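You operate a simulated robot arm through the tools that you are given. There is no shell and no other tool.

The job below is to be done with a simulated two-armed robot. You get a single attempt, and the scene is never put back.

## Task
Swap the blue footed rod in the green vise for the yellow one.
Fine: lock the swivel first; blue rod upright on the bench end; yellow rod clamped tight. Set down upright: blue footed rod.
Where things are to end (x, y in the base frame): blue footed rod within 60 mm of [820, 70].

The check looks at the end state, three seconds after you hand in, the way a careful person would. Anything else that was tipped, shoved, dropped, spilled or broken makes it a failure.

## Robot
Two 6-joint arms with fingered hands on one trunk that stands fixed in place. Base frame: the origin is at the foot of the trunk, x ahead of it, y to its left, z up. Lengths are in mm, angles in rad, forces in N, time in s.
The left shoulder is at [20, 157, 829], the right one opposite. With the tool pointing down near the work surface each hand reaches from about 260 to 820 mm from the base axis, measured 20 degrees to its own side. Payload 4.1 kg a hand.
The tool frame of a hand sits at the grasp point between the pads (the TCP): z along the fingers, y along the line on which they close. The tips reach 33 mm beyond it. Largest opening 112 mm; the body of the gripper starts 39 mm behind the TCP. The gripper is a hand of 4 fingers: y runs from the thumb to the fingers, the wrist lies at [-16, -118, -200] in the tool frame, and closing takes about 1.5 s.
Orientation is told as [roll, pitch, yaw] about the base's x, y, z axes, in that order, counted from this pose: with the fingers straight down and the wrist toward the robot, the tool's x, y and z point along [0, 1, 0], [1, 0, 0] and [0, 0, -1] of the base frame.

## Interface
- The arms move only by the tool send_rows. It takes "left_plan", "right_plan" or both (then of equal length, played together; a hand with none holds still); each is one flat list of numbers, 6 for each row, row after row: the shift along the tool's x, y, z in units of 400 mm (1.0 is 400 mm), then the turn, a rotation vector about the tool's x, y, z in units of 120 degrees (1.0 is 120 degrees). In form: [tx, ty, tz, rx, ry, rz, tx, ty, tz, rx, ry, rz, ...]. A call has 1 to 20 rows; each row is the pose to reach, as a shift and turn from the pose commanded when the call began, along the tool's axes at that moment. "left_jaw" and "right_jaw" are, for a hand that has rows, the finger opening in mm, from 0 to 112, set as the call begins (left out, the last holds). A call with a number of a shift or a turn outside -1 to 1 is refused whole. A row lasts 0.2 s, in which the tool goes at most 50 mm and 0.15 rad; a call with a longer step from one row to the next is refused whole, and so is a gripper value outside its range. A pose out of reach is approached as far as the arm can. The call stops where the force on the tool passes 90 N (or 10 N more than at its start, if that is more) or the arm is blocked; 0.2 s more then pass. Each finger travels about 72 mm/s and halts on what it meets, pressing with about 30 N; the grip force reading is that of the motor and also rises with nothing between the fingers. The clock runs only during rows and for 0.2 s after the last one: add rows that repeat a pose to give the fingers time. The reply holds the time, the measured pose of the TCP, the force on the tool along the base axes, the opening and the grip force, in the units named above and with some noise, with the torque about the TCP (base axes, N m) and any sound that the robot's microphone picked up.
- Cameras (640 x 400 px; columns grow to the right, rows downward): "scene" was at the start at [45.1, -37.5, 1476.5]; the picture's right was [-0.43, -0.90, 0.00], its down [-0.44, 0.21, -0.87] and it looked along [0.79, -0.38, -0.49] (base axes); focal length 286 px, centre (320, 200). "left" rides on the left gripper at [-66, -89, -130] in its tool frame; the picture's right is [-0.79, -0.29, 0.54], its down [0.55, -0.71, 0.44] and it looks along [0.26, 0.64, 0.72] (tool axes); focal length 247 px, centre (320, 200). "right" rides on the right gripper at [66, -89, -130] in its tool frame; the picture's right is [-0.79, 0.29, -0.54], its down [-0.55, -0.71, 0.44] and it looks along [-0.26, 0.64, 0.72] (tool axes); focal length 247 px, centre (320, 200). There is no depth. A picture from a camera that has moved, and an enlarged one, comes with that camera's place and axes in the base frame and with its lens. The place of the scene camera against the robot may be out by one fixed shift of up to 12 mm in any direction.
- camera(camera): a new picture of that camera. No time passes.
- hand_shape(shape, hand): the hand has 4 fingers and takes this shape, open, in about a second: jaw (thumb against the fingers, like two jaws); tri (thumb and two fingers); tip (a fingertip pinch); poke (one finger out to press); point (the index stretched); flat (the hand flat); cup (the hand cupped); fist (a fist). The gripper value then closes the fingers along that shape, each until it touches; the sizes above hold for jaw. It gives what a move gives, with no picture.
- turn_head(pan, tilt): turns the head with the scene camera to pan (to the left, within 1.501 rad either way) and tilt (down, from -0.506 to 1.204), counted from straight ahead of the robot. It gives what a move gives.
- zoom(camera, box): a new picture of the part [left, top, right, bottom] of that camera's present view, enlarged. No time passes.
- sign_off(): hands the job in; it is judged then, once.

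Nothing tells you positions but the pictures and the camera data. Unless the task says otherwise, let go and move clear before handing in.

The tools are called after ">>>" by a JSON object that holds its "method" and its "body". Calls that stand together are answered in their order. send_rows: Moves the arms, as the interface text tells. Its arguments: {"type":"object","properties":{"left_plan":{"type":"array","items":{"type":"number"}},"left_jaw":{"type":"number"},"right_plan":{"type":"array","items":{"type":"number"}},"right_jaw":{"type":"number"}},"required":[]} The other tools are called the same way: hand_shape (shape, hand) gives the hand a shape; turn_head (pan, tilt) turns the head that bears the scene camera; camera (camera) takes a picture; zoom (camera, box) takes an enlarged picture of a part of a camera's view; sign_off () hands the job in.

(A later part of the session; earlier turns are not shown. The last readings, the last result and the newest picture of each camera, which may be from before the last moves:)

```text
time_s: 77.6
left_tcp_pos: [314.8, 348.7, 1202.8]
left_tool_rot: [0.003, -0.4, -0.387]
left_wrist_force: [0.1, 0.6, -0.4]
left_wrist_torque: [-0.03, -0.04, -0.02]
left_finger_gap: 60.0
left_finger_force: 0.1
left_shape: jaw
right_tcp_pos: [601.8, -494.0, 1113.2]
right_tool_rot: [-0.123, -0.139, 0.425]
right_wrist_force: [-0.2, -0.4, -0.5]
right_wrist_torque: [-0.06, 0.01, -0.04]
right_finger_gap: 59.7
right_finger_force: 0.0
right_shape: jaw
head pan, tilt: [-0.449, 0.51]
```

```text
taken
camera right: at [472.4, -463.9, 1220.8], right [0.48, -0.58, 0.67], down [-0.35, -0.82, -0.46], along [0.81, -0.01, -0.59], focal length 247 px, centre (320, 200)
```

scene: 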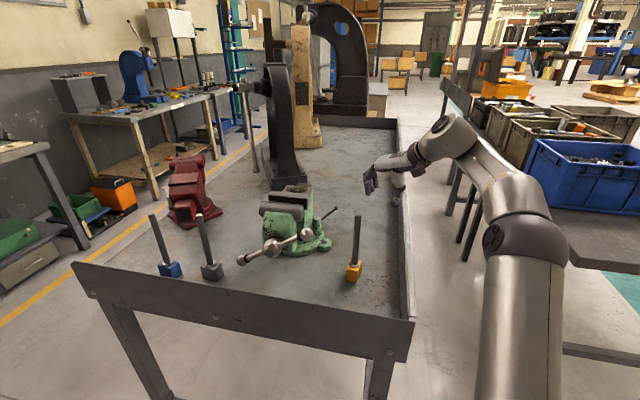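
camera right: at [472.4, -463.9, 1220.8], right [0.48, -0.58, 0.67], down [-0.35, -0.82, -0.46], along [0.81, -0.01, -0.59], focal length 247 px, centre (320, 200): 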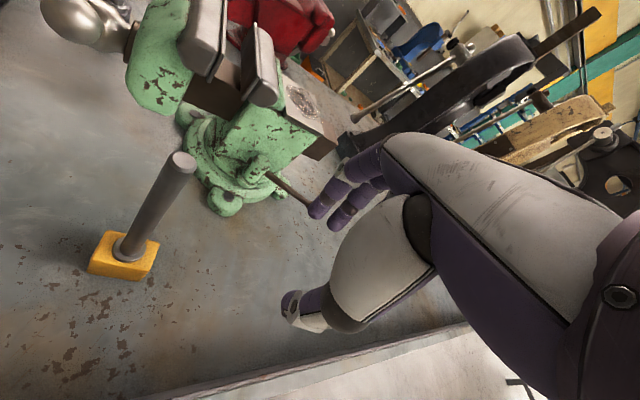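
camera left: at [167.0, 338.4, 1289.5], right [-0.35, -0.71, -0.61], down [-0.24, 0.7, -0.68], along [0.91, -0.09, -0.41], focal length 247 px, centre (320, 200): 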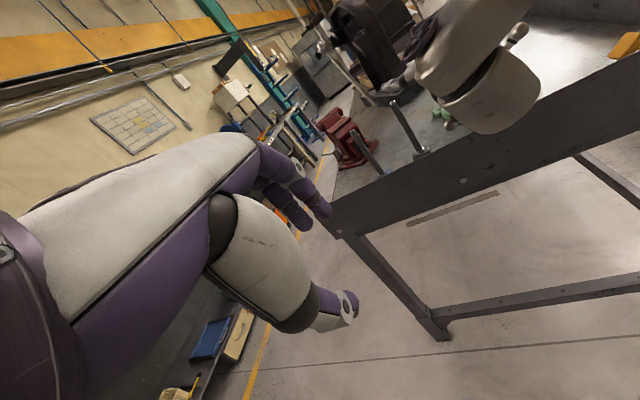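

Yellow is upright and clear. Before inserting it, I'll check the jaw gap in the vise from this view.

>>> {"method": "zoom", "body": {"camera": "right", "box": [100, 0, 360, 220]}}

>>> {"method": "zoom", "body": {"camera": "scene", "box": [225, 170, 345, 280]}}

>>> {"method": "zoom", "body": {"camera": "scene", "box": [335, 200, 385, 300]}}

```text
1.82 times, centred on (230, 110) of right
camera zoom: at [472.4, -463.9, 1220.8], right [0.48, -0.58, 0.67], down [-0.35, -0.82, -0.46], along [0.81, -0.01, -0.59], focal length 449 px, centre (484, 364)
```

zoom: 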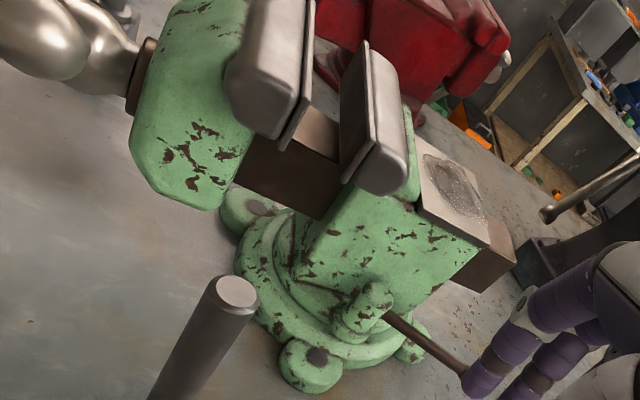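

```text
3.64 times, centred on (285, 225) of scene
camera zoom: at [44.7, -37.0, 1476.6], right [-0.43, -0.9, 0.0], down [-0.44, 0.21, -0.87], along [0.79, -0.38, -0.49], focal length 1041 px, centre (447, 109)
```

zoom: 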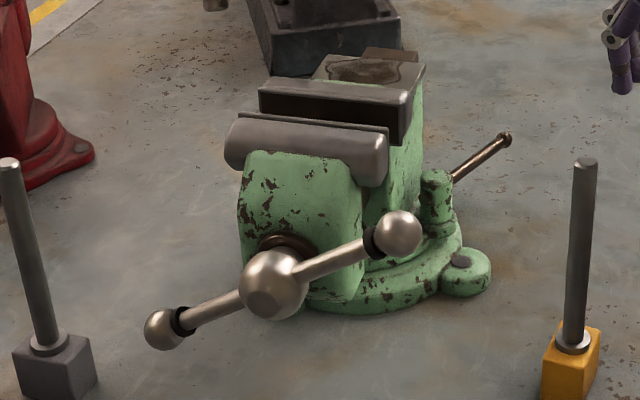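

```text
4.00 times, centred on (360, 250) of scene
camera zoom: at [44.7, -37.0, 1476.6], right [-0.43, -0.9, 0.0], down [-0.44, 0.21, -0.87], along [0.79, -0.38, -0.49], focal length 1145 px, centre (160, 0)
```

zoom: 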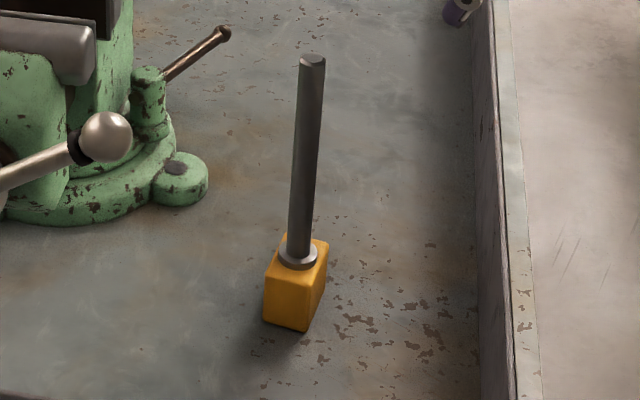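

The jaw gap is only slightly wider than the foot, so I'll open the vise more with the left hand by gripping ball B at the upper right and dragging it counter-clockwise over the top. First I'll bring the left hand across in two steps.

>>> {"method": "send_rows", "body": {"left_plan": [-0.0829, 0.0719, 0.0314, 0, 0, 0, -0.1657, 0.1437, 0.0629, 0, 0, 0, -0.2486, 0.2156, 0.0943, 0, 0, 0, -0.3314, 0.2874, 0.1257, 0, 0, 0, -0.4143, 0.3593, 0.1571, 0, 0, 0, -0.4971, 0.4311, 0.1886, 0, 0, 0, -0.58, 0.503, 0.22, 0, 0, 0], "left_jaw": 65}}

>>> {"method": "send_rows", "body": {"left_plan": [-0.083, 0.071, 0.0377, 0, 0, 0, -0.166, 0.142, 0.0754, 0, 0, 0, -0.249, 0.213, 0.1131, 0, 0, 0, -0.332, 0.284, 0.1509, 0, 0, 0, -0.415, 0.355, 0.1886, 0, 0, 0, -0.498, 0.426, 0.2263, 0, 0, 0, -0.581, 0.497, 0.264, 0, 0, 0]}}

>>> {"method": "camera", "body": {"camera": "scene"}}

>>> {"method": "camera", "body": {"camera": "left"}}

```text
time_s: 79.2
left_tcp_pos: [430.1, 49.4, 1200.9]
left_tool_rot: [0.003, -0.4, -0.388]
left_wrist_force: [-1.1, 0.3, -0.4]
left_wrist_torque: [-0.02, -0.01, 0.0]
left_finger_gap: 64.7
left_finger_force: 0.1
left_shape: jaw
right_tcp_pos: [602.3, -493.9, 1113.8]
right_tool_rot: [-0.122, -0.138, 0.425]
right_wrist_force: [0.1, 0.0, 0.2]
right_wrist_torque: [-0.03, 0.02, 0.0]
right_finger_gap: 59.7
right_finger_force: 0.1
right_shape: jaw
head pan, tilt: [-0.449, 0.51]
```

```text
time_s: 80.8
left_tcp_pos: [549.2, -248.0, 1179.5]
left_tool_rot: [0.002, -0.4, -0.387]
left_wrist_force: [1.2, 0.7, 1.5]
left_wrist_torque: [-0.07, 0.04, -0.02]
left_finger_gap: 64.5
left_finger_force: 0.0
left_shape: jaw
right_tcp_pos: [602.3, -493.3, 1114.6]
right_tool_rot: [-0.12, -0.14, 0.424]
right_wrist_force: [-0.8, 0.5, -0.2]
right_wrist_torque: [-0.07, 0.02, -0.03]
right_finger_gap: 59.9
right_finger_force: 0.1
right_shape: jaw
head pan, tilt: [-0.449, 0.51]
```

```text
taken
```

scene: 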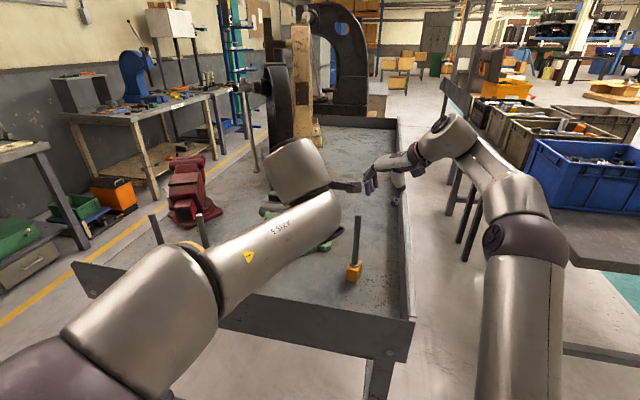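

```text
taken
camera left: at [401.2, -258.4, 1265.6], right [-0.35, -0.71, -0.61], down [-0.24, 0.7, -0.68], along [0.91, -0.09, -0.41], focal length 247 px, centre (320, 200)
```

left: 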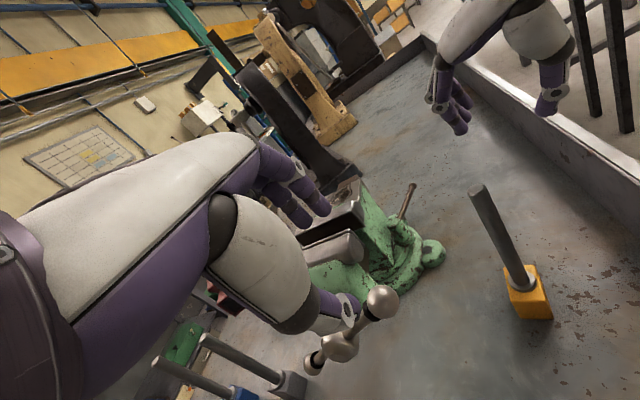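

Ball B is at about (566,-254,1073). I'll come down over it, deeper this time, and grip.

>>> {"method": "send_rows", "body": {"left_plan": [0.002, -0.0625, 0.056, 0, 0, 0, 0.002, -0.0625, 0.12, 0, 0, 0, 0.002, -0.0625, 0.18, 0, 0, 0, 0.002, -0.0625, 0.2435, 0, 0, 0]}}

>>> {"method": "zoom", "body": {"camera": "left", "box": [200, 130, 500, 370]}}

>>> {"method": "zoom", "body": {"camera": "scene", "box": [240, 130, 380, 290]}}

```text
time_s: 81.8
left_tcp_pos: [562.6, -254.5, 1080.3]
left_tool_rot: [0.003, -0.401, -0.387]
left_wrist_force: [-0.1, 0.7, 0.1]
left_wrist_torque: [0.0, -0.03, -0.01]
left_finger_gap: 64.6
left_finger_force: 0.0
left_shape: jaw
right_tcp_pos: [602.6, -494.1, 1113.4]
right_tool_rot: [-0.121, -0.139, 0.423]
right_wrist_force: [0.6, 0.3, 1.0]
right_wrist_torque: [-0.04, -0.01, 0.0]
right_finger_gap: 59.9
right_finger_force: 0.1
right_shape: jaw
head pan, tilt: [-0.449, 0.51]
```

```text
1.67 times, centred on (350, 250) of left
camera zoom: at [415.2, -264.0, 1166.3], right [-0.35, -0.71, -0.61], down [-0.24, 0.7, -0.68], along [0.91, -0.09, -0.41], focal length 412 px, centre (270, 117)
```

zoom: 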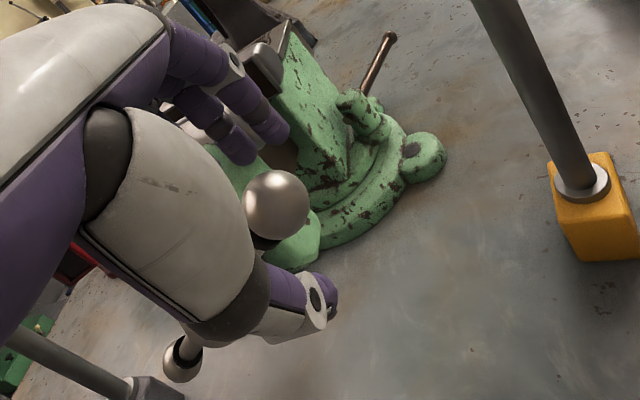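

```text
2.50 times, centred on (310, 210) of scene
camera zoom: at [44.9, -37.4, 1476.6], right [-0.43, -0.9, 0.0], down [-0.44, 0.21, -0.87], along [0.79, -0.38, -0.49], focal length 716 px, centre (345, 175)
```

zoom: 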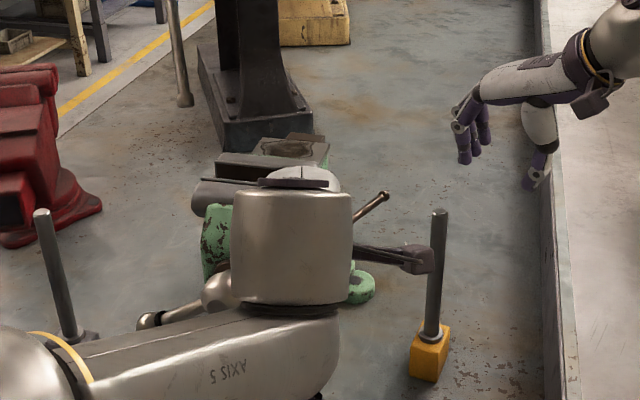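

The ball is inside the grasp. Closing on it.

>>> {"method": "send_rows", "body": {"left_plan": [0, 0, 0, 0, 0, 0, 0, 0, 0, 0, 0, 0, 0, 0, 0, 0, 0, 0, 0, 0, 0, 0, 0, 0, 0, 0, 0, 0, 0, 0, 0, 0, 0, 0, 0, 0], "left_jaw": 0}}

>>> {"method": "zoom", "body": {"camera": "left", "box": [200, 130, 500, 370]}}

```text
time_s: 83.2
left_tcp_pos: [564.8, -254.3, 1079.9]
left_tool_rot: [0.002, -0.4, -0.386]
left_wrist_force: [-3.4, -0.6, -0.5]
left_wrist_torque: [0.0, 0.11, 0.0]
left_finger_gap: 24.4
left_finger_force: 29.8
left_shape: jaw
right_tcp_pos: [602.4, -493.7, 1112.8]
right_tool_rot: [-0.123, -0.138, 0.423]
right_wrist_force: [0.3, 0.1, 0.9]
right_wrist_torque: [-0.05, 0.0, 0.01]
right_finger_gap: 59.9
right_finger_force: 0.0
right_shape: jaw
head pan, tilt: [-0.449, 0.51]
```

```text
1.67 times, centred on (350, 250) of left
camera zoom: at [415.2, -264.2, 1166.3], right [-0.35, -0.71, -0.61], down [-0.24, 0.7, -0.68], along [0.91, -0.09, -0.41], focal length 412 px, centre (270, 117)
```

zoom: 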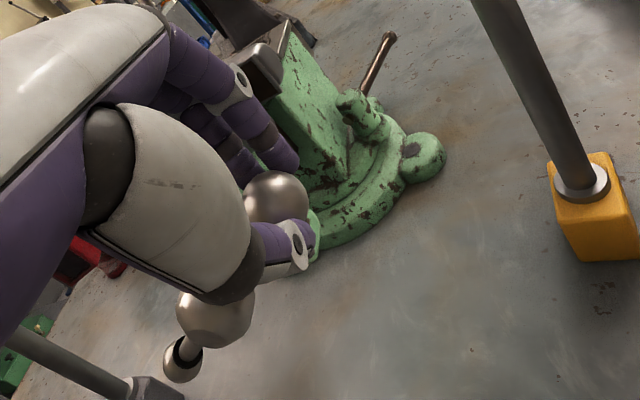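

The ball is firmly gripped at 24 mm. I'll drag it counter-clockwise over the top along its arc.

>>> {"method": "send_rows", "body": {"left_plan": [0.0278, 0.0208, -0.032, 0, 0, 0, 0.0615, 0.0405, -0.058, 0, 0, 0, 0.1, 0.059, -0.0778, 0, 0, 0, 0.1425, 0.0755, -0.0903, 0, 0, 0, 0.1873, 0.0893, -0.0955, 0, 0, 0, 0.233, 0.1003, -0.093, 0, 0, 0]}}

>>> {"method": "camera", "body": {"camera": "scene"}}

>>> {"method": "zoom", "body": {"camera": "left", "box": [200, 130, 500, 370]}}

```text
time_s: 84.6
left_tcp_pos: [619.5, -176.6, 1135.6]
left_tool_rot: [0.0, -0.409, -0.388]
left_wrist_force: [-30.9, 7.9, 21.4]
left_wrist_torque: [-0.15, 0.93, -0.18]
left_finger_gap: 24.8
left_finger_force: 29.8
left_shape: jaw
right_tcp_pos: [601.2, -493.3, 1114.3]
right_tool_rot: [-0.123, -0.14, 0.426]
right_wrist_force: [0.7, -1.0, 0.2]
right_wrist_torque: [0.01, -0.01, 0.01]
right_finger_gap: 59.6
right_finger_force: 0.1
right_shape: jaw
head pan, tilt: [-0.449, 0.51]
```

```text
taken
```

scene: 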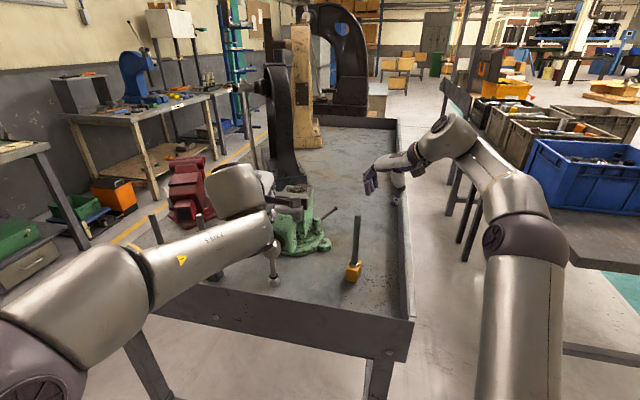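

```text
1.67 times, centred on (350, 250) of left
camera zoom: at [469.8, -185.5, 1221.2], right [-0.34, -0.72, -0.61], down [-0.23, 0.69, -0.68], along [0.91, -0.09, -0.41], focal length 412 px, centre (270, 117)
```

zoom: 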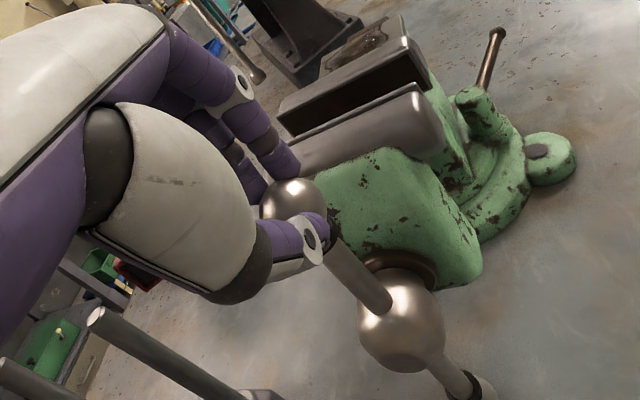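

The force along the screw axis shows the jaw and handle moving out towards the robot as they open. I'll check the jaw gap now.

>>> {"method": "zoom", "body": {"camera": "scene", "box": [255, 170, 335, 240]}}

>>> {"method": "zoom", "body": {"camera": "right", "box": [100, 0, 360, 220]}}

>>> {"method": "zoom", "body": {"camera": "left", "box": [320, 130, 440, 230]}}

```text
5.71 times, centred on (295, 205) of scene
camera zoom: at [43.1, -37.2, 1476.6], right [-0.43, -0.9, 0.0], down [-0.44, 0.21, -0.87], along [0.79, -0.38, -0.49], focal length 1635 px, centre (463, 171)
```

zoom: 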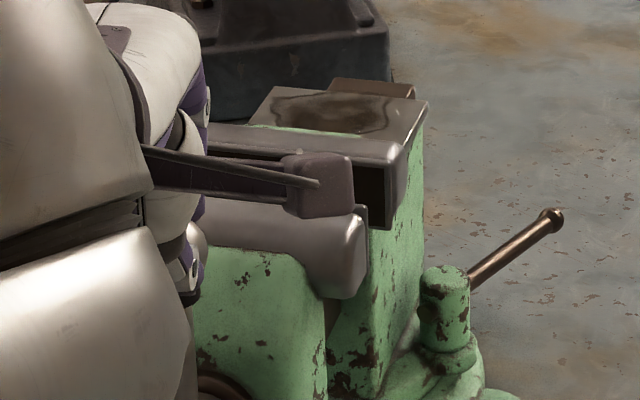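

```text
1.82 times, centred on (230, 110) of right
camera zoom: at [471.3, -463.9, 1221.1], right [0.47, -0.58, 0.67], down [-0.35, -0.82, -0.46], along [0.81, -0.01, -0.59], focal length 449 px, centre (484, 364)
```

zoom: 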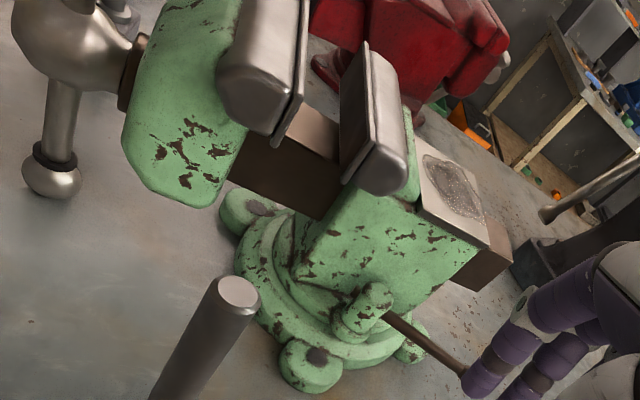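

```text
4.00 times, centred on (380, 180) of left
camera zoom: at [469.8, -185.5, 1221.2], right [-0.34, -0.72, -0.61], down [-0.23, 0.69, -0.68], along [0.91, -0.09, -0.41], focal length 988 px, centre (80, 280)
```

zoom: 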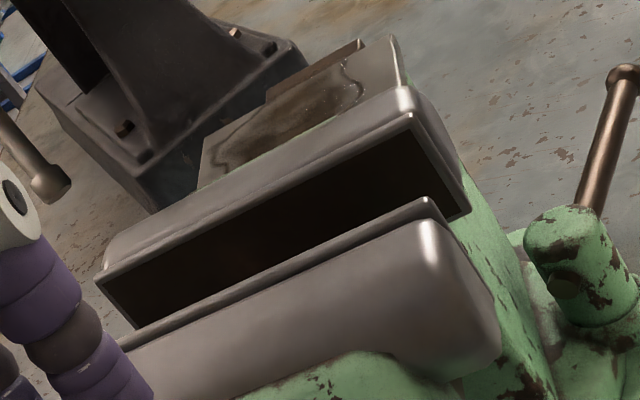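

The gap grew noticeably from about 60° of turn. I'll measure the yellow block precisely.

>>> {"method": "zoom", "body": {"camera": "scene", "box": [335, 250, 375, 290]}}

>>> {"method": "zoom", "body": {"camera": "right", "box": [70, 130, 210, 300]}}

>>> {"method": "zoom", "body": {"camera": "right", "box": [210, 0, 310, 110]}}

```text
10.00 times, centred on (355, 270) of scene
camera zoom: at [43.1, -37.2, 1476.6], right [-0.43, -0.9, 0.0], down [-0.44, 0.21, -0.87], along [0.79, -0.38, -0.49], focal length 2862 px, centre (-30, -500)
```

zoom: 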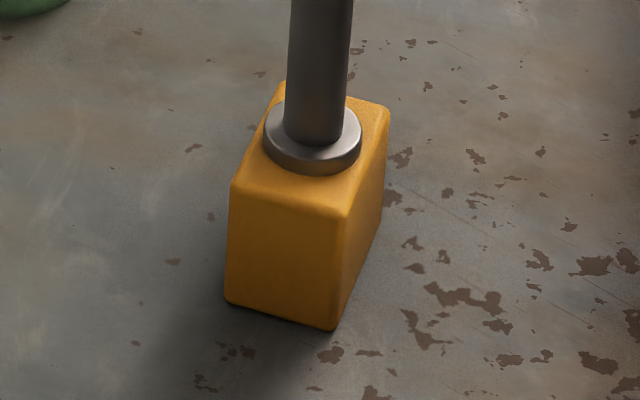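

```text
2.35 times, centred on (140, 215) of right
camera zoom: at [471.3, -463.9, 1221.1], right [0.47, -0.58, 0.67], down [-0.35, -0.82, -0.46], along [0.81, -0.01, -0.59], focal length 581 px, centre (744, 165)
```

zoom: 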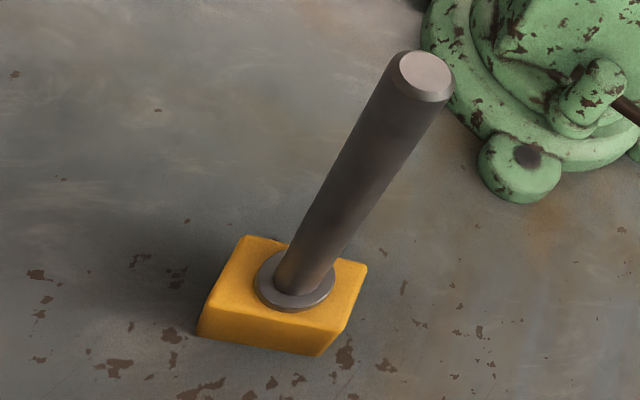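

```text
3.64 times, centred on (260, 55) of right
camera zoom: at [471.3, -463.9, 1221.1], right [0.47, -0.58, 0.67], down [-0.35, -0.82, -0.46], along [0.81, -0.01, -0.59], focal length 898 px, centre (538, 727)
```

zoom: 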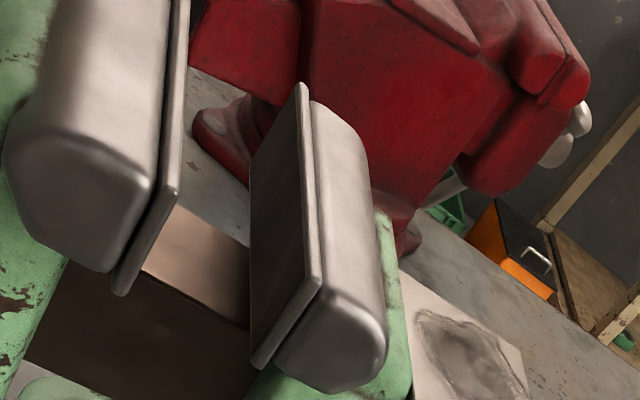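

The yellow foot measures about 33 × 47 mm, and the jaw gap is now about 43 mm. That's enough to insert it with the short side across the jaws, as the blue one was. I'll release the ball and withdraw the left arm.

>>> {"method": "send_rows", "body": {"left_plan": [0, 0, 0, 0, 0, 0, 0, 0, 0, 0, 0, 0, 0, 0, 0, 0, 0, 0, 0, 0, 0, 0, 0, 0, 0, 0, -0.09, 0, 0, 0, 0, 0, -0.18, 0, 0, 0, 0.0573, -0.0895, -0.217, 0, 0, 0, 0.1147, -0.179, -0.254, 0, 0, 0, 0.172, -0.2685, -0.291, 0, 0, 0, 0.2293, -0.358, -0.328, 0, 0, 0, 0.2867, -0.4475, -0.365, 0, 0, 0, 0.344, -0.537, -0.4015, 0, 0, 0], "left_jaw": 65}}

>>> {"method": "camera", "body": {"camera": "scene"}}

>>> {"method": "camera", "body": {"camera": "left"}}

```text
time_s: 87.2
left_tcp_pos: [431.4, 49.5, 1194.2]
left_tool_rot: [0.001, -0.4, -0.387]
left_wrist_force: [1.0, 0.0, 1.0]
left_wrist_torque: [-0.01, 0.01, 0.01]
left_finger_gap: 64.4
left_finger_force: 0.0
left_shape: jaw
right_tcp_pos: [603.4, -494.6, 1112.1]
right_tool_rot: [-0.122, -0.138, 0.424]
right_wrist_force: [-0.3, 0.2, -1.5]
right_wrist_torque: [0.01, 0.0, 0.02]
right_finger_gap: 59.6
right_finger_force: 0.0
right_shape: jaw
head pan, tilt: [-0.449, 0.51]
```

```text
taken
```

scene: 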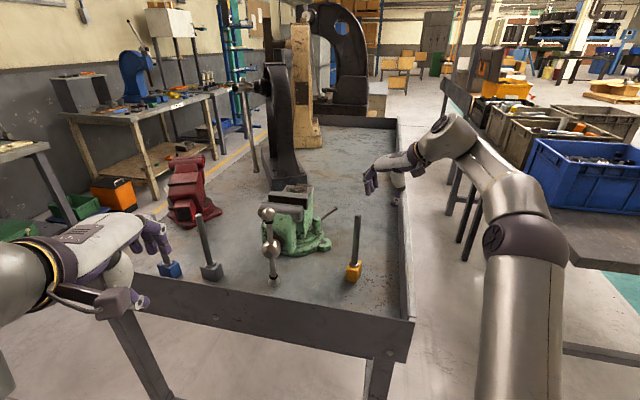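

```text
taken
camera left: at [283.1, 40.3, 1280.2], right [-0.35, -0.71, -0.61], down [-0.24, 0.7, -0.68], along [0.91, -0.09, -0.41], focal length 247 px, centre (320, 200)
```

left: 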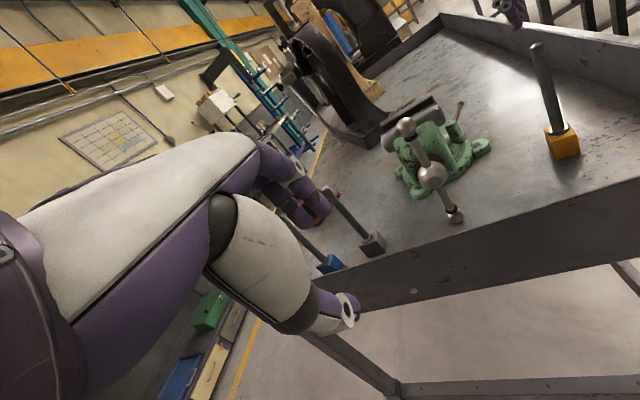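

I'll move the left hand back a bit more, then reorient the right hand at height on the right side: fingers level first.

>>> {"method": "send_rows", "body": {"right_plan": [0.002, -0.0139, -0.0424, -0.0683, 0, 0, 0.004, -0.0278, -0.0848, -0.1366, 0, 0, 0.006, -0.0417, -0.1272, -0.2049, 0, 0, 0.008, -0.0556, -0.1696, -0.2732, 0, 0, 0.01, -0.0695, -0.212, -0.3415, 0, 0, 0.012, -0.0834, -0.2544, -0.4098, 0, 0, 0.014, -0.0973, -0.2968, -0.4781, 0, 0, 0.016, -0.1112, -0.3392, -0.5464, 0, 0, 0.018, -0.1251, -0.3816, -0.6147, 0, 0, 0.02, -0.139, -0.424, -0.683, 0, 0], "left_plan": [0.03, -0.03, 0, 0, 0, 0, 0.06, -0.06, 0, 0, 0, 0, 0.09, -0.09, 0, 0, 0, 0, 0.12, -0.12, -0.02, 0, 0, 0, 0.15, -0.15, -0.04, 0, 0, 0, 0.18, -0.18, -0.05, 0, 0, 0, 0.21, -0.21, -0.06, 0, 0, 0, 0.24, -0.24, -0.07, 0, 0, 0, 0.27, -0.27, -0.08, 0, 0, 0, 0.3, -0.3, -0.09, 0, 0, 0]}}

>>> {"method": "camera", "body": {"camera": "scene"}}

>>> {"method": "camera", "body": {"camera": "left"}}

```text
time_s: 89.4
left_tcp_pos: [360.4, 207.6, 1182.2]
left_tool_rot: [0.002, -0.399, -0.386]
left_wrist_force: [0.3, -0.5, -0.2]
left_wrist_torque: [0.0, -0.01, 0.02]
left_finger_gap: 64.6
left_finger_force: 0.1
left_shape: jaw
right_tcp_pos: [520.1, -500.7, 1270.3]
right_tool_rot: [-1.593, -1.45, 1.998]
right_wrist_force: [-0.1, 0.5, -0.7]
right_wrist_torque: [-0.01, 0.0, -0.01]
right_finger_gap: 60.0
right_finger_force: 0.0
right_shape: jaw
head pan, tilt: [-0.449, 0.51]
```

```text
taken
```

scene: 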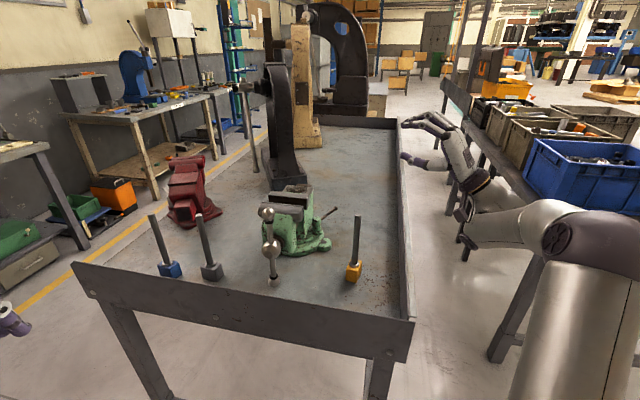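

```text
taken
camera left: at [211.8, 197.4, 1268.4], right [-0.35, -0.71, -0.61], down [-0.24, 0.7, -0.68], along [0.91, -0.09, -0.41], focal length 247 px, centre (320, 200)
```

left: 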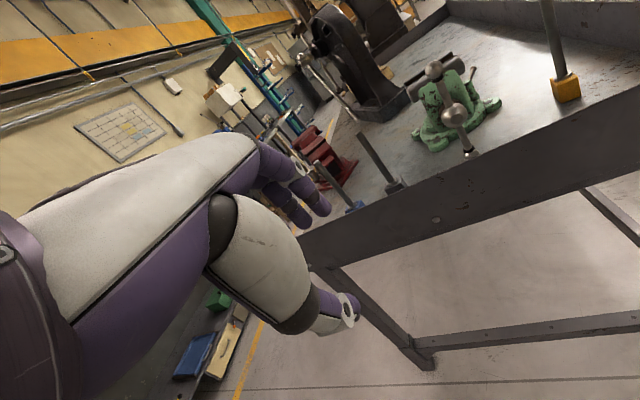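

Now I'll roll the hand to tool-x-up and yaw it to about a 60° heading, staying outside the right lip.

>>> {"method": "send_rows", "body": {"right_plan": [-0.0003, -0.0213, -0.0075, 0.0177, 0.0198, 0.0598, -0.0006, -0.0426, -0.0151, 0.0354, 0.0396, 0.1196, -0.0009, -0.0639, -0.0226, 0.0531, 0.0594, 0.1794, -0.0012, -0.0852, -0.0302, 0.0708, 0.0792, 0.2392, -0.0015, -0.1065, -0.0377, 0.0885, 0.099, 0.299, -0.0018, -0.1278, -0.0452, 0.1062, 0.1188, 0.3588, -0.0022, -0.1492, -0.0528, 0.1238, 0.1386, 0.4186, -0.0025, -0.1705, -0.0603, 0.1415, 0.1584, 0.4784, -0.0028, -0.1918, -0.0678, 0.1592, 0.1782, 0.5382, -0.0031, -0.2131, -0.0754, 0.1769, 0.198, 0.598, -0.0034, -0.2344, -0.0829, 0.1946, 0.2178, 0.6578, -0.0037, -0.2557, -0.0905, 0.2123, 0.2376, 0.7176, -0.004, -0.277, -0.098, 0.23, 0.2574, 0.7774]}}

>>> {"method": "camera", "body": {"camera": "scene"}}

>>> {"method": "camera", "body": {"camera": "right"}}

```text
time_s: 92.2
left_tcp_pos: [360.3, 206.8, 1182.5]
left_tool_rot: [0.002, -0.4, -0.387]
left_wrist_force: [-0.3, 0.8, 0.7]
left_wrist_torque: [-0.03, 0.0, 0.02]
left_finger_gap: 64.6
left_finger_force: 0.0
left_shape: jaw
right_tcp_pos: [489.7, -529.5, 1160.4]
right_tool_rot: [1.57, 0.003, -0.52]
right_wrist_force: [-0.3, -0.2, -0.2]
right_wrist_torque: [0.0, -0.01, 0.02]
right_finger_gap: 59.8
right_finger_force: 0.1
right_shape: jaw
head pan, tilt: [-0.449, 0.51]
```

```text
taken
```

scene: 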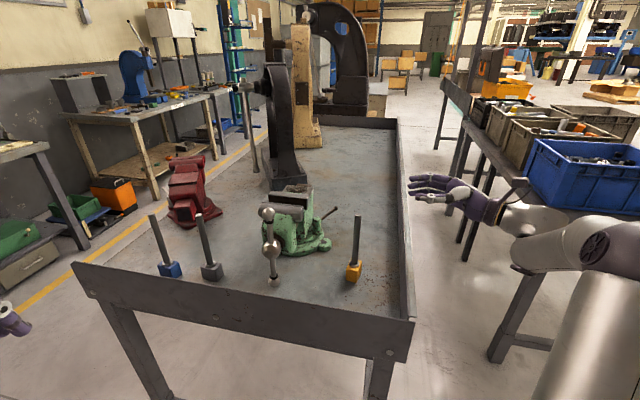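

```text
taken
camera right: at [347.7, -599.0, 1226.4], right [-0.02, -0.61, -0.79], down [-0.4, 0.73, -0.55], along [0.92, 0.31, -0.26], focal length 247 px, centre (320, 200)
```

right: 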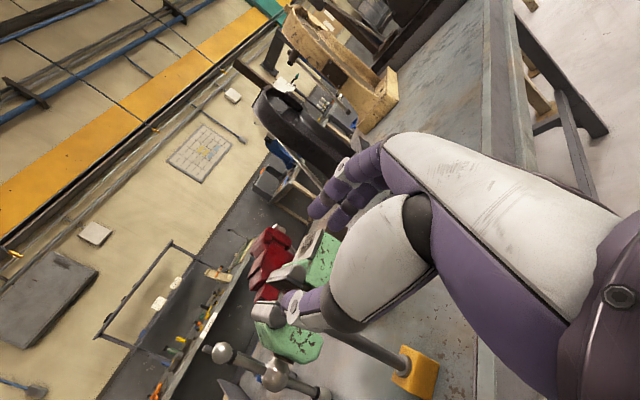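

The 60° heading works. I'll lower to grasp height and fine-tune the heading to 65°, still short of the yellow rod.

>>> {"method": "send_rows", "body": {"right_plan": [-0.0875, 0.0083, 0.0041, 0.0102, 0, 0, -0.175, 0.0165, 0.0083, 0.0203, 0, 0, -0.2625, 0.0248, 0.0124, 0.0305, 0, 0, -0.35, 0.033, 0.0165, 0.0406, 0, 0], "right_jaw": 80}}

>>> {"method": "zoom", "body": {"camera": "scene", "box": [320, 160, 480, 300]}}

>>> {"method": "camera", "body": {"camera": "right"}}

```text
time_s: 93.2
left_tcp_pos: [360.7, 207.9, 1182.4]
left_tool_rot: [0.002, -0.399, -0.387]
left_wrist_force: [0.0, 0.2, 0.5]
left_wrist_torque: [-0.03, -0.03, -0.02]
left_finger_gap: 64.5
left_finger_force: 0.1
left_shape: jaw
right_tcp_pos: [504.8, -531.7, 1019.8]
right_tool_rot: [1.568, -0.001, -0.434]
right_wrist_force: [-0.5, -0.3, -0.8]
right_wrist_torque: [-0.04, 0.03, 0.01]
right_finger_gap: 79.5
right_finger_force: 0.1
right_shape: jaw
head pan, tilt: [-0.449, 0.51]
```

```text
2.86 times, centred on (400, 230) of scene
camera zoom: at [44.9, -37.2, 1476.6], right [-0.43, -0.9, 0.0], down [-0.44, 0.21, -0.87], along [0.79, -0.38, -0.49], focal length 818 px, centre (91, 114)
```

zoom: 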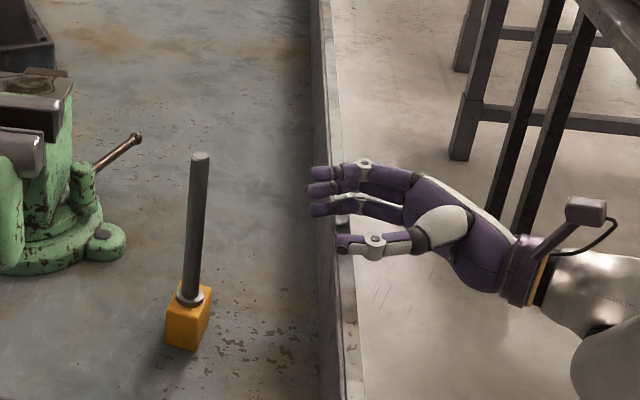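

```text
taken
camera right: at [368.7, -611.6, 1085.8], right [0.03, -0.61, -0.79], down [-0.46, 0.69, -0.55], along [0.89, 0.38, -0.26], focal length 247 px, centre (320, 200)
```

right: 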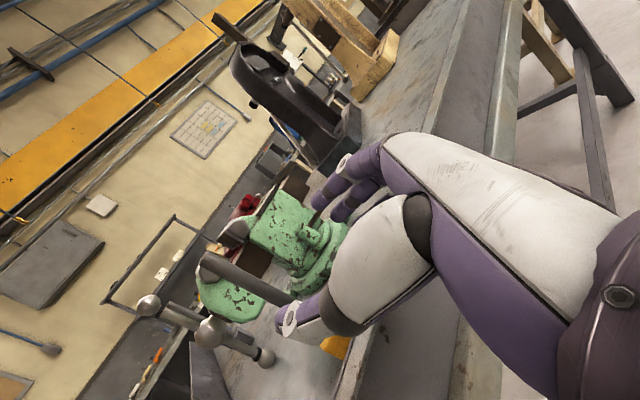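

Aligned. I'll advance onto the rod and close.

>>> {"method": "send_rows", "body": {"right_plan": [0, 0, 0.1, 0, 0, 0, 0, 0, 0.2, 0, 0, 0, 0, -0.002, 0.3025, 0, 0, 0]}}

>>> {"method": "zoom", "body": {"camera": "scene", "box": [320, 180, 440, 290]}}

>>> {"method": "zoom", "body": {"camera": "right", "box": [180, 130, 450, 370]}}

```text
time_s: 94.0
left_tcp_pos: [359.3, 206.4, 1182.4]
left_tool_rot: [0.001, -0.399, -0.387]
left_wrist_force: [-0.8, -0.3, 0.5]
left_wrist_torque: [0.02, 0.01, 0.02]
left_finger_gap: 64.5
left_finger_force: 0.0
left_shape: jaw
right_tcp_pos: [554.5, -419.8, 1021.0]
right_tool_rot: [1.568, -0.001, -0.435]
right_wrist_force: [-2.7, -0.5, 10.4]
right_wrist_torque: [-0.87, 1.11, 0.0]
right_finger_gap: 79.6
right_finger_force: 0.0
right_shape: jaw
head pan, tilt: [-0.449, 0.51]
```

```text
3.64 times, centred on (380, 235) of scene
camera zoom: at [44.7, -37.5, 1476.6], right [-0.43, -0.9, 0.0], down [-0.44, 0.21, -0.87], along [0.79, -0.38, -0.49], focal length 1041 px, centre (102, 73)
```

zoom: 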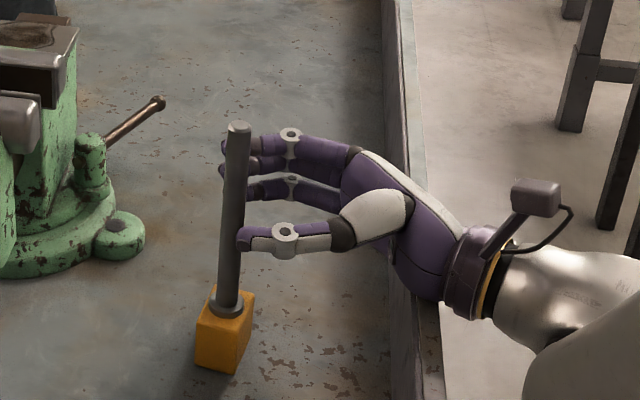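

```text
1.67 times, centred on (315, 250) of right
camera zoom: at [418.7, -500.8, 1087.3], right [0.03, -0.61, -0.79], down [-0.46, 0.69, -0.55], along [0.89, 0.38, -0.26], focal length 412 px, centre (328, 117)
```

zoom: 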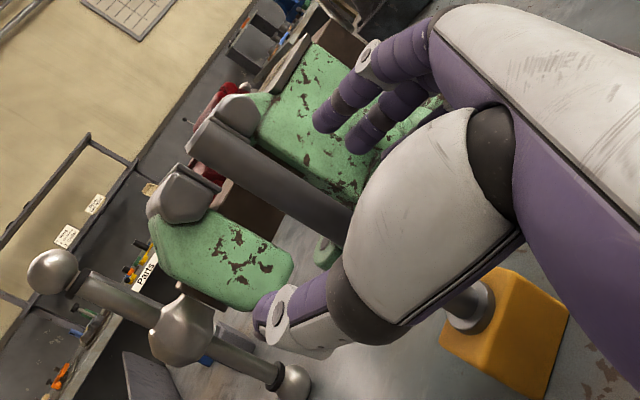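

There's about 10 N upward, so the palm is brushing the lip. I'll raise 10 mm, then close.

>>> {"method": "send_rows", "body": {"right_plan": [0.025, 0, 0, 0, 0, 0, 0.025, 0, 0, 0, 0, 0]}}

>>> {"method": "send_rows", "body": {"right_plan": [0, 0, 0, 0, 0, 0, 0, 0, 0, 0, 0, 0, 0, 0, 0, 0, 0, 0, 0, 0, 0, 0, 0, 0, 0, 0, 0, 0, 0, 0, 0, 0, 0, 0, 0, 0, 0, 0, 0, 0, 0, 0], "right_jaw": 0}}

>>> {"method": "zoom", "body": {"camera": "scene", "box": [320, 180, 440, 290]}}

>>> {"method": "zoom", "body": {"camera": "right", "box": [180, 130, 450, 370]}}

```text
time_s: 94.6
left_tcp_pos: [360.3, 206.2, 1182.1]
left_tool_rot: [0.001, -0.399, -0.388]
left_wrist_force: [0.4, -1.0, -0.7]
left_wrist_torque: [0.01, -0.02, -0.02]
left_finger_gap: 64.8
left_finger_force: 0.1
left_shape: jaw
right_tcp_pos: [556.0, -420.6, 1030.5]
right_tool_rot: [1.571, 0.001, -0.437]
right_wrist_force: [-0.4, 0.5, 0.4]
right_wrist_torque: [0.0, -0.03, -0.01]
right_finger_gap: 79.4
right_finger_force: 0.1
right_shape: jaw
head pan, tilt: [-0.449, 0.51]
```

```text
time_s: 96.2
left_tcp_pos: [360.2, 207.9, 1181.3]
left_tool_rot: [0.001, -0.4, -0.388]
left_wrist_force: [-0.3, 0.3, -0.1]
left_wrist_torque: [-0.02, 0.01, 0.01]
left_finger_gap: 64.5
left_finger_force: 0.1
left_shape: jaw
right_tcp_pos: [555.5, -420.8, 1030.1]
right_tool_rot: [1.569, 0.001, -0.438]
right_wrist_force: [0.1, -1.2, -0.5]
right_wrist_torque: [-0.03, -0.06, 0.01]
right_finger_gap: 11.5
right_finger_force: 30.2
right_shape: jaw
head pan, tilt: [-0.449, 0.51]
```

```text
3.64 times, centred on (380, 235) of scene
camera zoom: at [45.1, -37.5, 1476.5], right [-0.43, -0.9, 0.0], down [-0.44, 0.21, -0.87], along [0.79, -0.38, -0.49], focal length 1041 px, centre (102, 73)
```

zoom: 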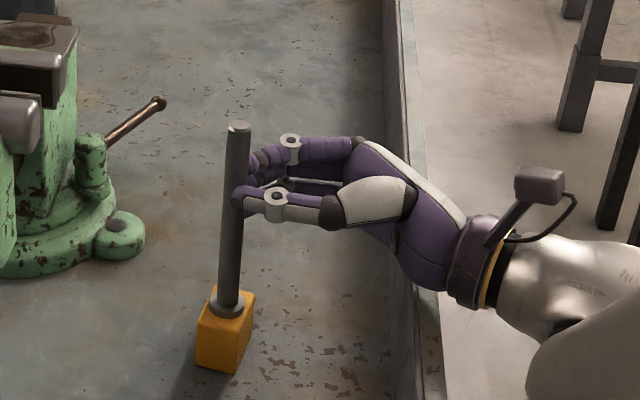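

```text
1.67 times, centred on (315, 250) of right
camera zoom: at [419.3, -501.2, 1096.1], right [0.03, -0.61, -0.79], down [-0.46, 0.69, -0.55], along [0.89, 0.38, -0.26], focal length 412 px, centre (328, 117)
```

zoom: 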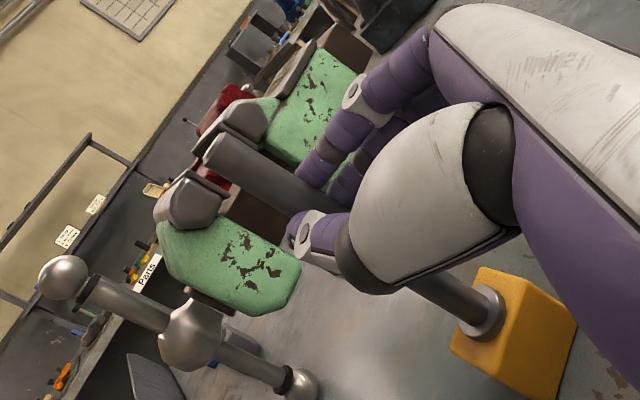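

The yellow rod is gripped just like the blue was. Before lifting it over the vise, I want the bar's upper ball out of the way, because the right hand would pass close above it. I'll locate the ball precisely for the left hand.

>>> {"method": "zoom", "body": {"camera": "scene", "box": [235, 190, 315, 290]}}

>>> {"method": "zoom", "body": {"camera": "left", "box": [390, 40, 510, 170]}}

```text
4.00 times, centred on (275, 240) of scene
camera zoom: at [45.1, -37.5, 1476.5], right [-0.43, -0.9, 0.0], down [-0.44, 0.21, -0.87], along [0.79, -0.38, -0.49], focal length 1145 px, centre (500, 40)
```

zoom: 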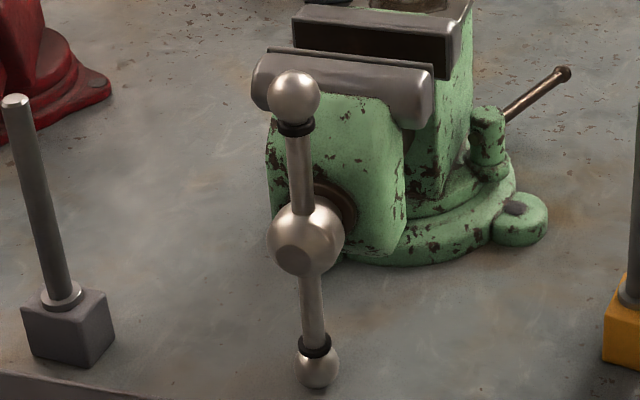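

```text
3.08 times, centred on (450, 105) of left
camera zoom: at [211.9, 197.2, 1268.4], right [-0.35, -0.71, -0.61], down [-0.24, 0.7, -0.68], along [0.91, -0.09, -0.41], focal length 760 px, centre (-80, 492)
```

zoom: 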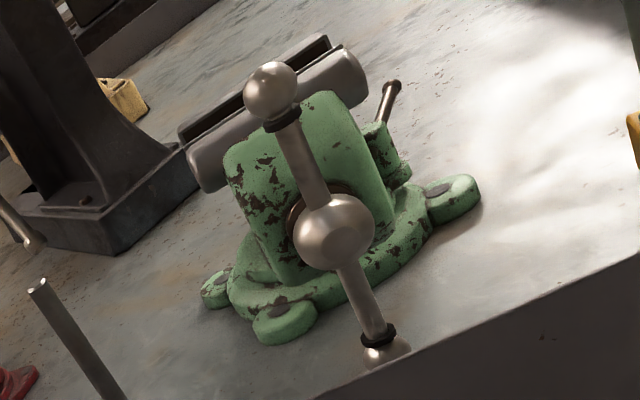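

My depth estimates carry some scene-camera bias, but the left hand's own last release point is reliable. I'll return to it above ball B.

>>> {"method": "send_rows", "body": {"left_plan": [-0.0643, 0.084, 0.0304, 0, 0, 0, -0.1286, 0.168, 0.0607, 0, 0, 0, -0.1929, 0.252, 0.0911, 0, 0, 0, -0.2572, 0.336, 0.1214, 0, 0, 0, -0.3215, 0.42, 0.1518, 0, 0, 0, -0.3858, 0.504, 0.1821, 0, 0, 0, -0.4501, 0.588, 0.2125, 0, 0, 0, -0.5144, 0.672, 0.2428, 0, 0, 0, -0.5787, 0.756, 0.2732, 0, 0, 0, -0.643, 0.84, 0.3035, 0, 0, 0], "left_jaw": 70}}

>>> {"method": "camera", "body": {"camera": "left"}}

```text
time_s: 98.4
left_tcp_pos: [593.3, -164.9, 1201.0]
left_tool_rot: [0.002, -0.4, -0.387]
left_wrist_force: [0.3, -0.1, 0.7]
left_wrist_torque: [-0.04, -0.01, -0.05]
left_finger_gap: 69.8
left_finger_force: 0.3
left_shape: jaw
right_tcp_pos: [555.2, -420.3, 1029.4]
right_tool_rot: [1.569, 0.001, -0.437]
right_wrist_force: [-0.3, -1.3, 0.0]
right_wrist_torque: [-0.03, -0.11, -0.08]
right_finger_gap: 11.4
right_finger_force: 30.1
right_shape: jaw
head pan, tilt: [-0.449, 0.51]
```

```text
taken
camera left: at [445.2, -175.3, 1286.9], right [-0.35, -0.71, -0.61], down [-0.24, 0.7, -0.68], along [0.91, -0.09, -0.41], focal length 247 px, centre (320, 200)
```

left: 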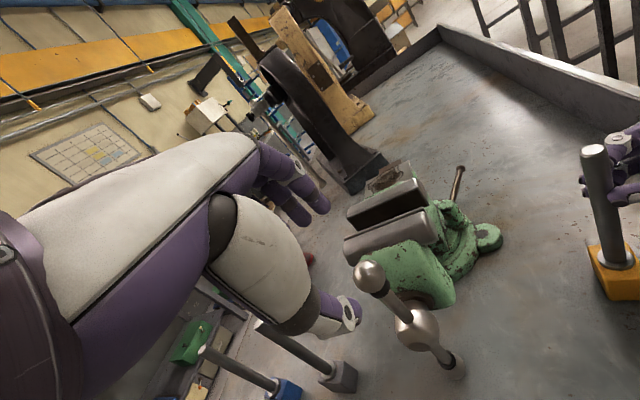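

Using two left-hand views, ball B is at about (631,-180,1108). I'll come down on it and grip.

>>> {"method": "send_rows", "body": {"left_plan": [0, 0.001, 0.07, 0, 0, 0, 0, 0.002, 0.14, 0, 0, 0, 0, 0.003, 0.209, 0, 0, 0]}}

>>> {"method": "send_rows", "body": {"left_plan": [0, 0, 0, 0, 0, 0, 0, 0, 0, 0, 0, 0, 0, 0, 0, 0, 0, 0, 0, 0, 0, 0, 0, 0, 0, 0, 0, 0, 0, 0, 0, 0, 0, 0, 0, 0], "left_jaw": 0}}

>>> {"method": "zoom", "body": {"camera": "left", "box": [200, 130, 500, 370]}}

```text
time_s: 99.2
left_tcp_pos: [624.2, -178.5, 1125.1]
left_tool_rot: [0.002, -0.4, -0.387]
left_wrist_force: [0.2, 0.6, 0.0]
left_wrist_torque: [0.0, -0.04, 0.01]
left_finger_gap: 69.6
left_finger_force: 0.0
left_shape: jaw
right_tcp_pos: [555.1, -421.2, 1029.8]
right_tool_rot: [1.571, 0.002, -0.436]
right_wrist_force: [-0.2, -0.5, 1.1]
right_wrist_torque: [-0.04, -0.07, -0.06]
right_finger_gap: 11.3
right_finger_force: 30.1
right_shape: jaw
head pan, tilt: [-0.449, 0.51]
```

```text
time_s: 100.6
left_tcp_pos: [623.8, -178.7, 1123.3]
left_tool_rot: [0.001, -0.399, -0.387]
left_wrist_force: [-1.0, -0.2, -7.3]
left_wrist_torque: [0.02, 0.07, -0.04]
left_finger_gap: 23.3
left_finger_force: 29.6
left_shape: jaw
right_tcp_pos: [555.6, -420.1, 1030.9]
right_tool_rot: [1.568, 0.002, -0.436]
right_wrist_force: [-1.1, -0.5, 1.6]
right_wrist_torque: [-0.05, -0.07, -0.02]
right_finger_gap: 11.5
right_finger_force: 30.2
right_shape: jaw
head pan, tilt: [-0.449, 0.51]
```

```text
1.67 times, centred on (350, 250) of left
camera zoom: at [476.0, -188.0, 1210.5], right [-0.35, -0.71, -0.61], down [-0.24, 0.7, -0.68], along [0.91, -0.09, -0.42], focal length 412 px, centre (270, 117)
```

zoom: 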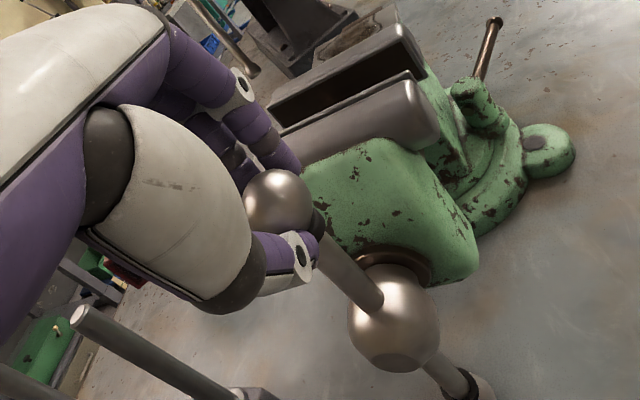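

The grip is good. I'll swing ball B from the top down to the left (about 60°), allowing for the screw moving outward.

>>> {"method": "send_rows", "body": {"left_plan": [0.0468, 0.0059, 0.0071, 0, 0, 0, 0.0923, 0.0086, 0.0215, 0, 0, 0, 0.1348, 0.0074, 0.0428, 0, 0, 0, 0.1733, 0.0025, 0.0703, 0, 0, 0, 0.2068, -0.0058, 0.1033, 0, 0, 0, 0.234, -0.0178, 0.1405, 0, 0, 0]}}

>>> {"method": "zoom", "body": {"camera": "left", "box": [200, 100, 520, 340]}}

>>> {"method": "zoom", "body": {"camera": "scene", "box": [235, 160, 355, 290]}}

```text
time_s: 102.0
left_tcp_pos: [675.6, -96.7, 1068.5]
left_tool_rot: [0.0, -0.4, -0.387]
left_wrist_force: [-1.7, -5.5, 1.5]
left_wrist_torque: [-0.34, 0.41, -0.12]
left_finger_gap: 24.8
left_finger_force: 30.2
left_shape: jaw
right_tcp_pos: [556.3, -420.1, 1028.6]
right_tool_rot: [1.569, 0.001, -0.437]
right_wrist_force: [-1.0, 0.5, 0.5]
right_wrist_torque: [-0.01, -0.1, 0.03]
right_finger_gap: 11.5
right_finger_force: 30.0
right_shape: jaw
head pan, tilt: [-0.449, 0.51]
```

```text
1.67 times, centred on (360, 220) of left
camera zoom: at [526.6, -107.1, 1155.0], right [-0.35, -0.71, -0.61], down [-0.24, 0.7, -0.68], along [0.91, -0.09, -0.41], focal length 412 px, centre (253, 167)
```

zoom: 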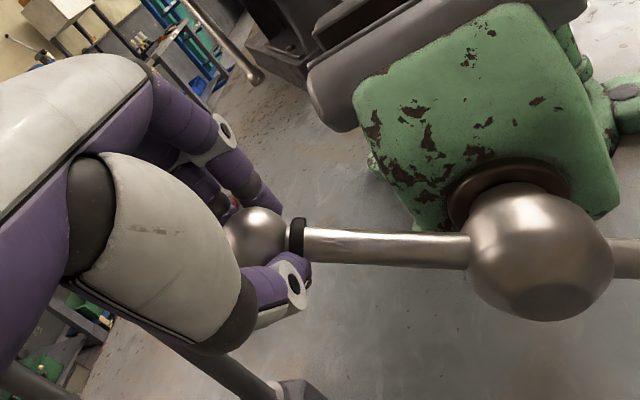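

```text
3.08 times, centred on (295, 225) of scene
camera zoom: at [44.9, -37.9, 1476.5], right [-0.43, -0.9, 0.0], down [-0.44, 0.21, -0.87], along [0.79, -0.38, -0.49], focal length 881 px, centre (397, 123)
```

zoom: 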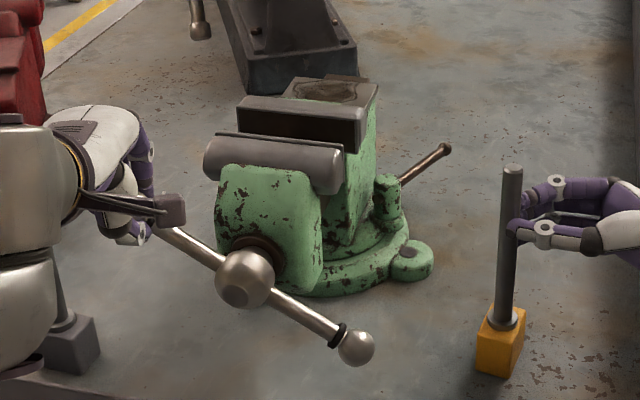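

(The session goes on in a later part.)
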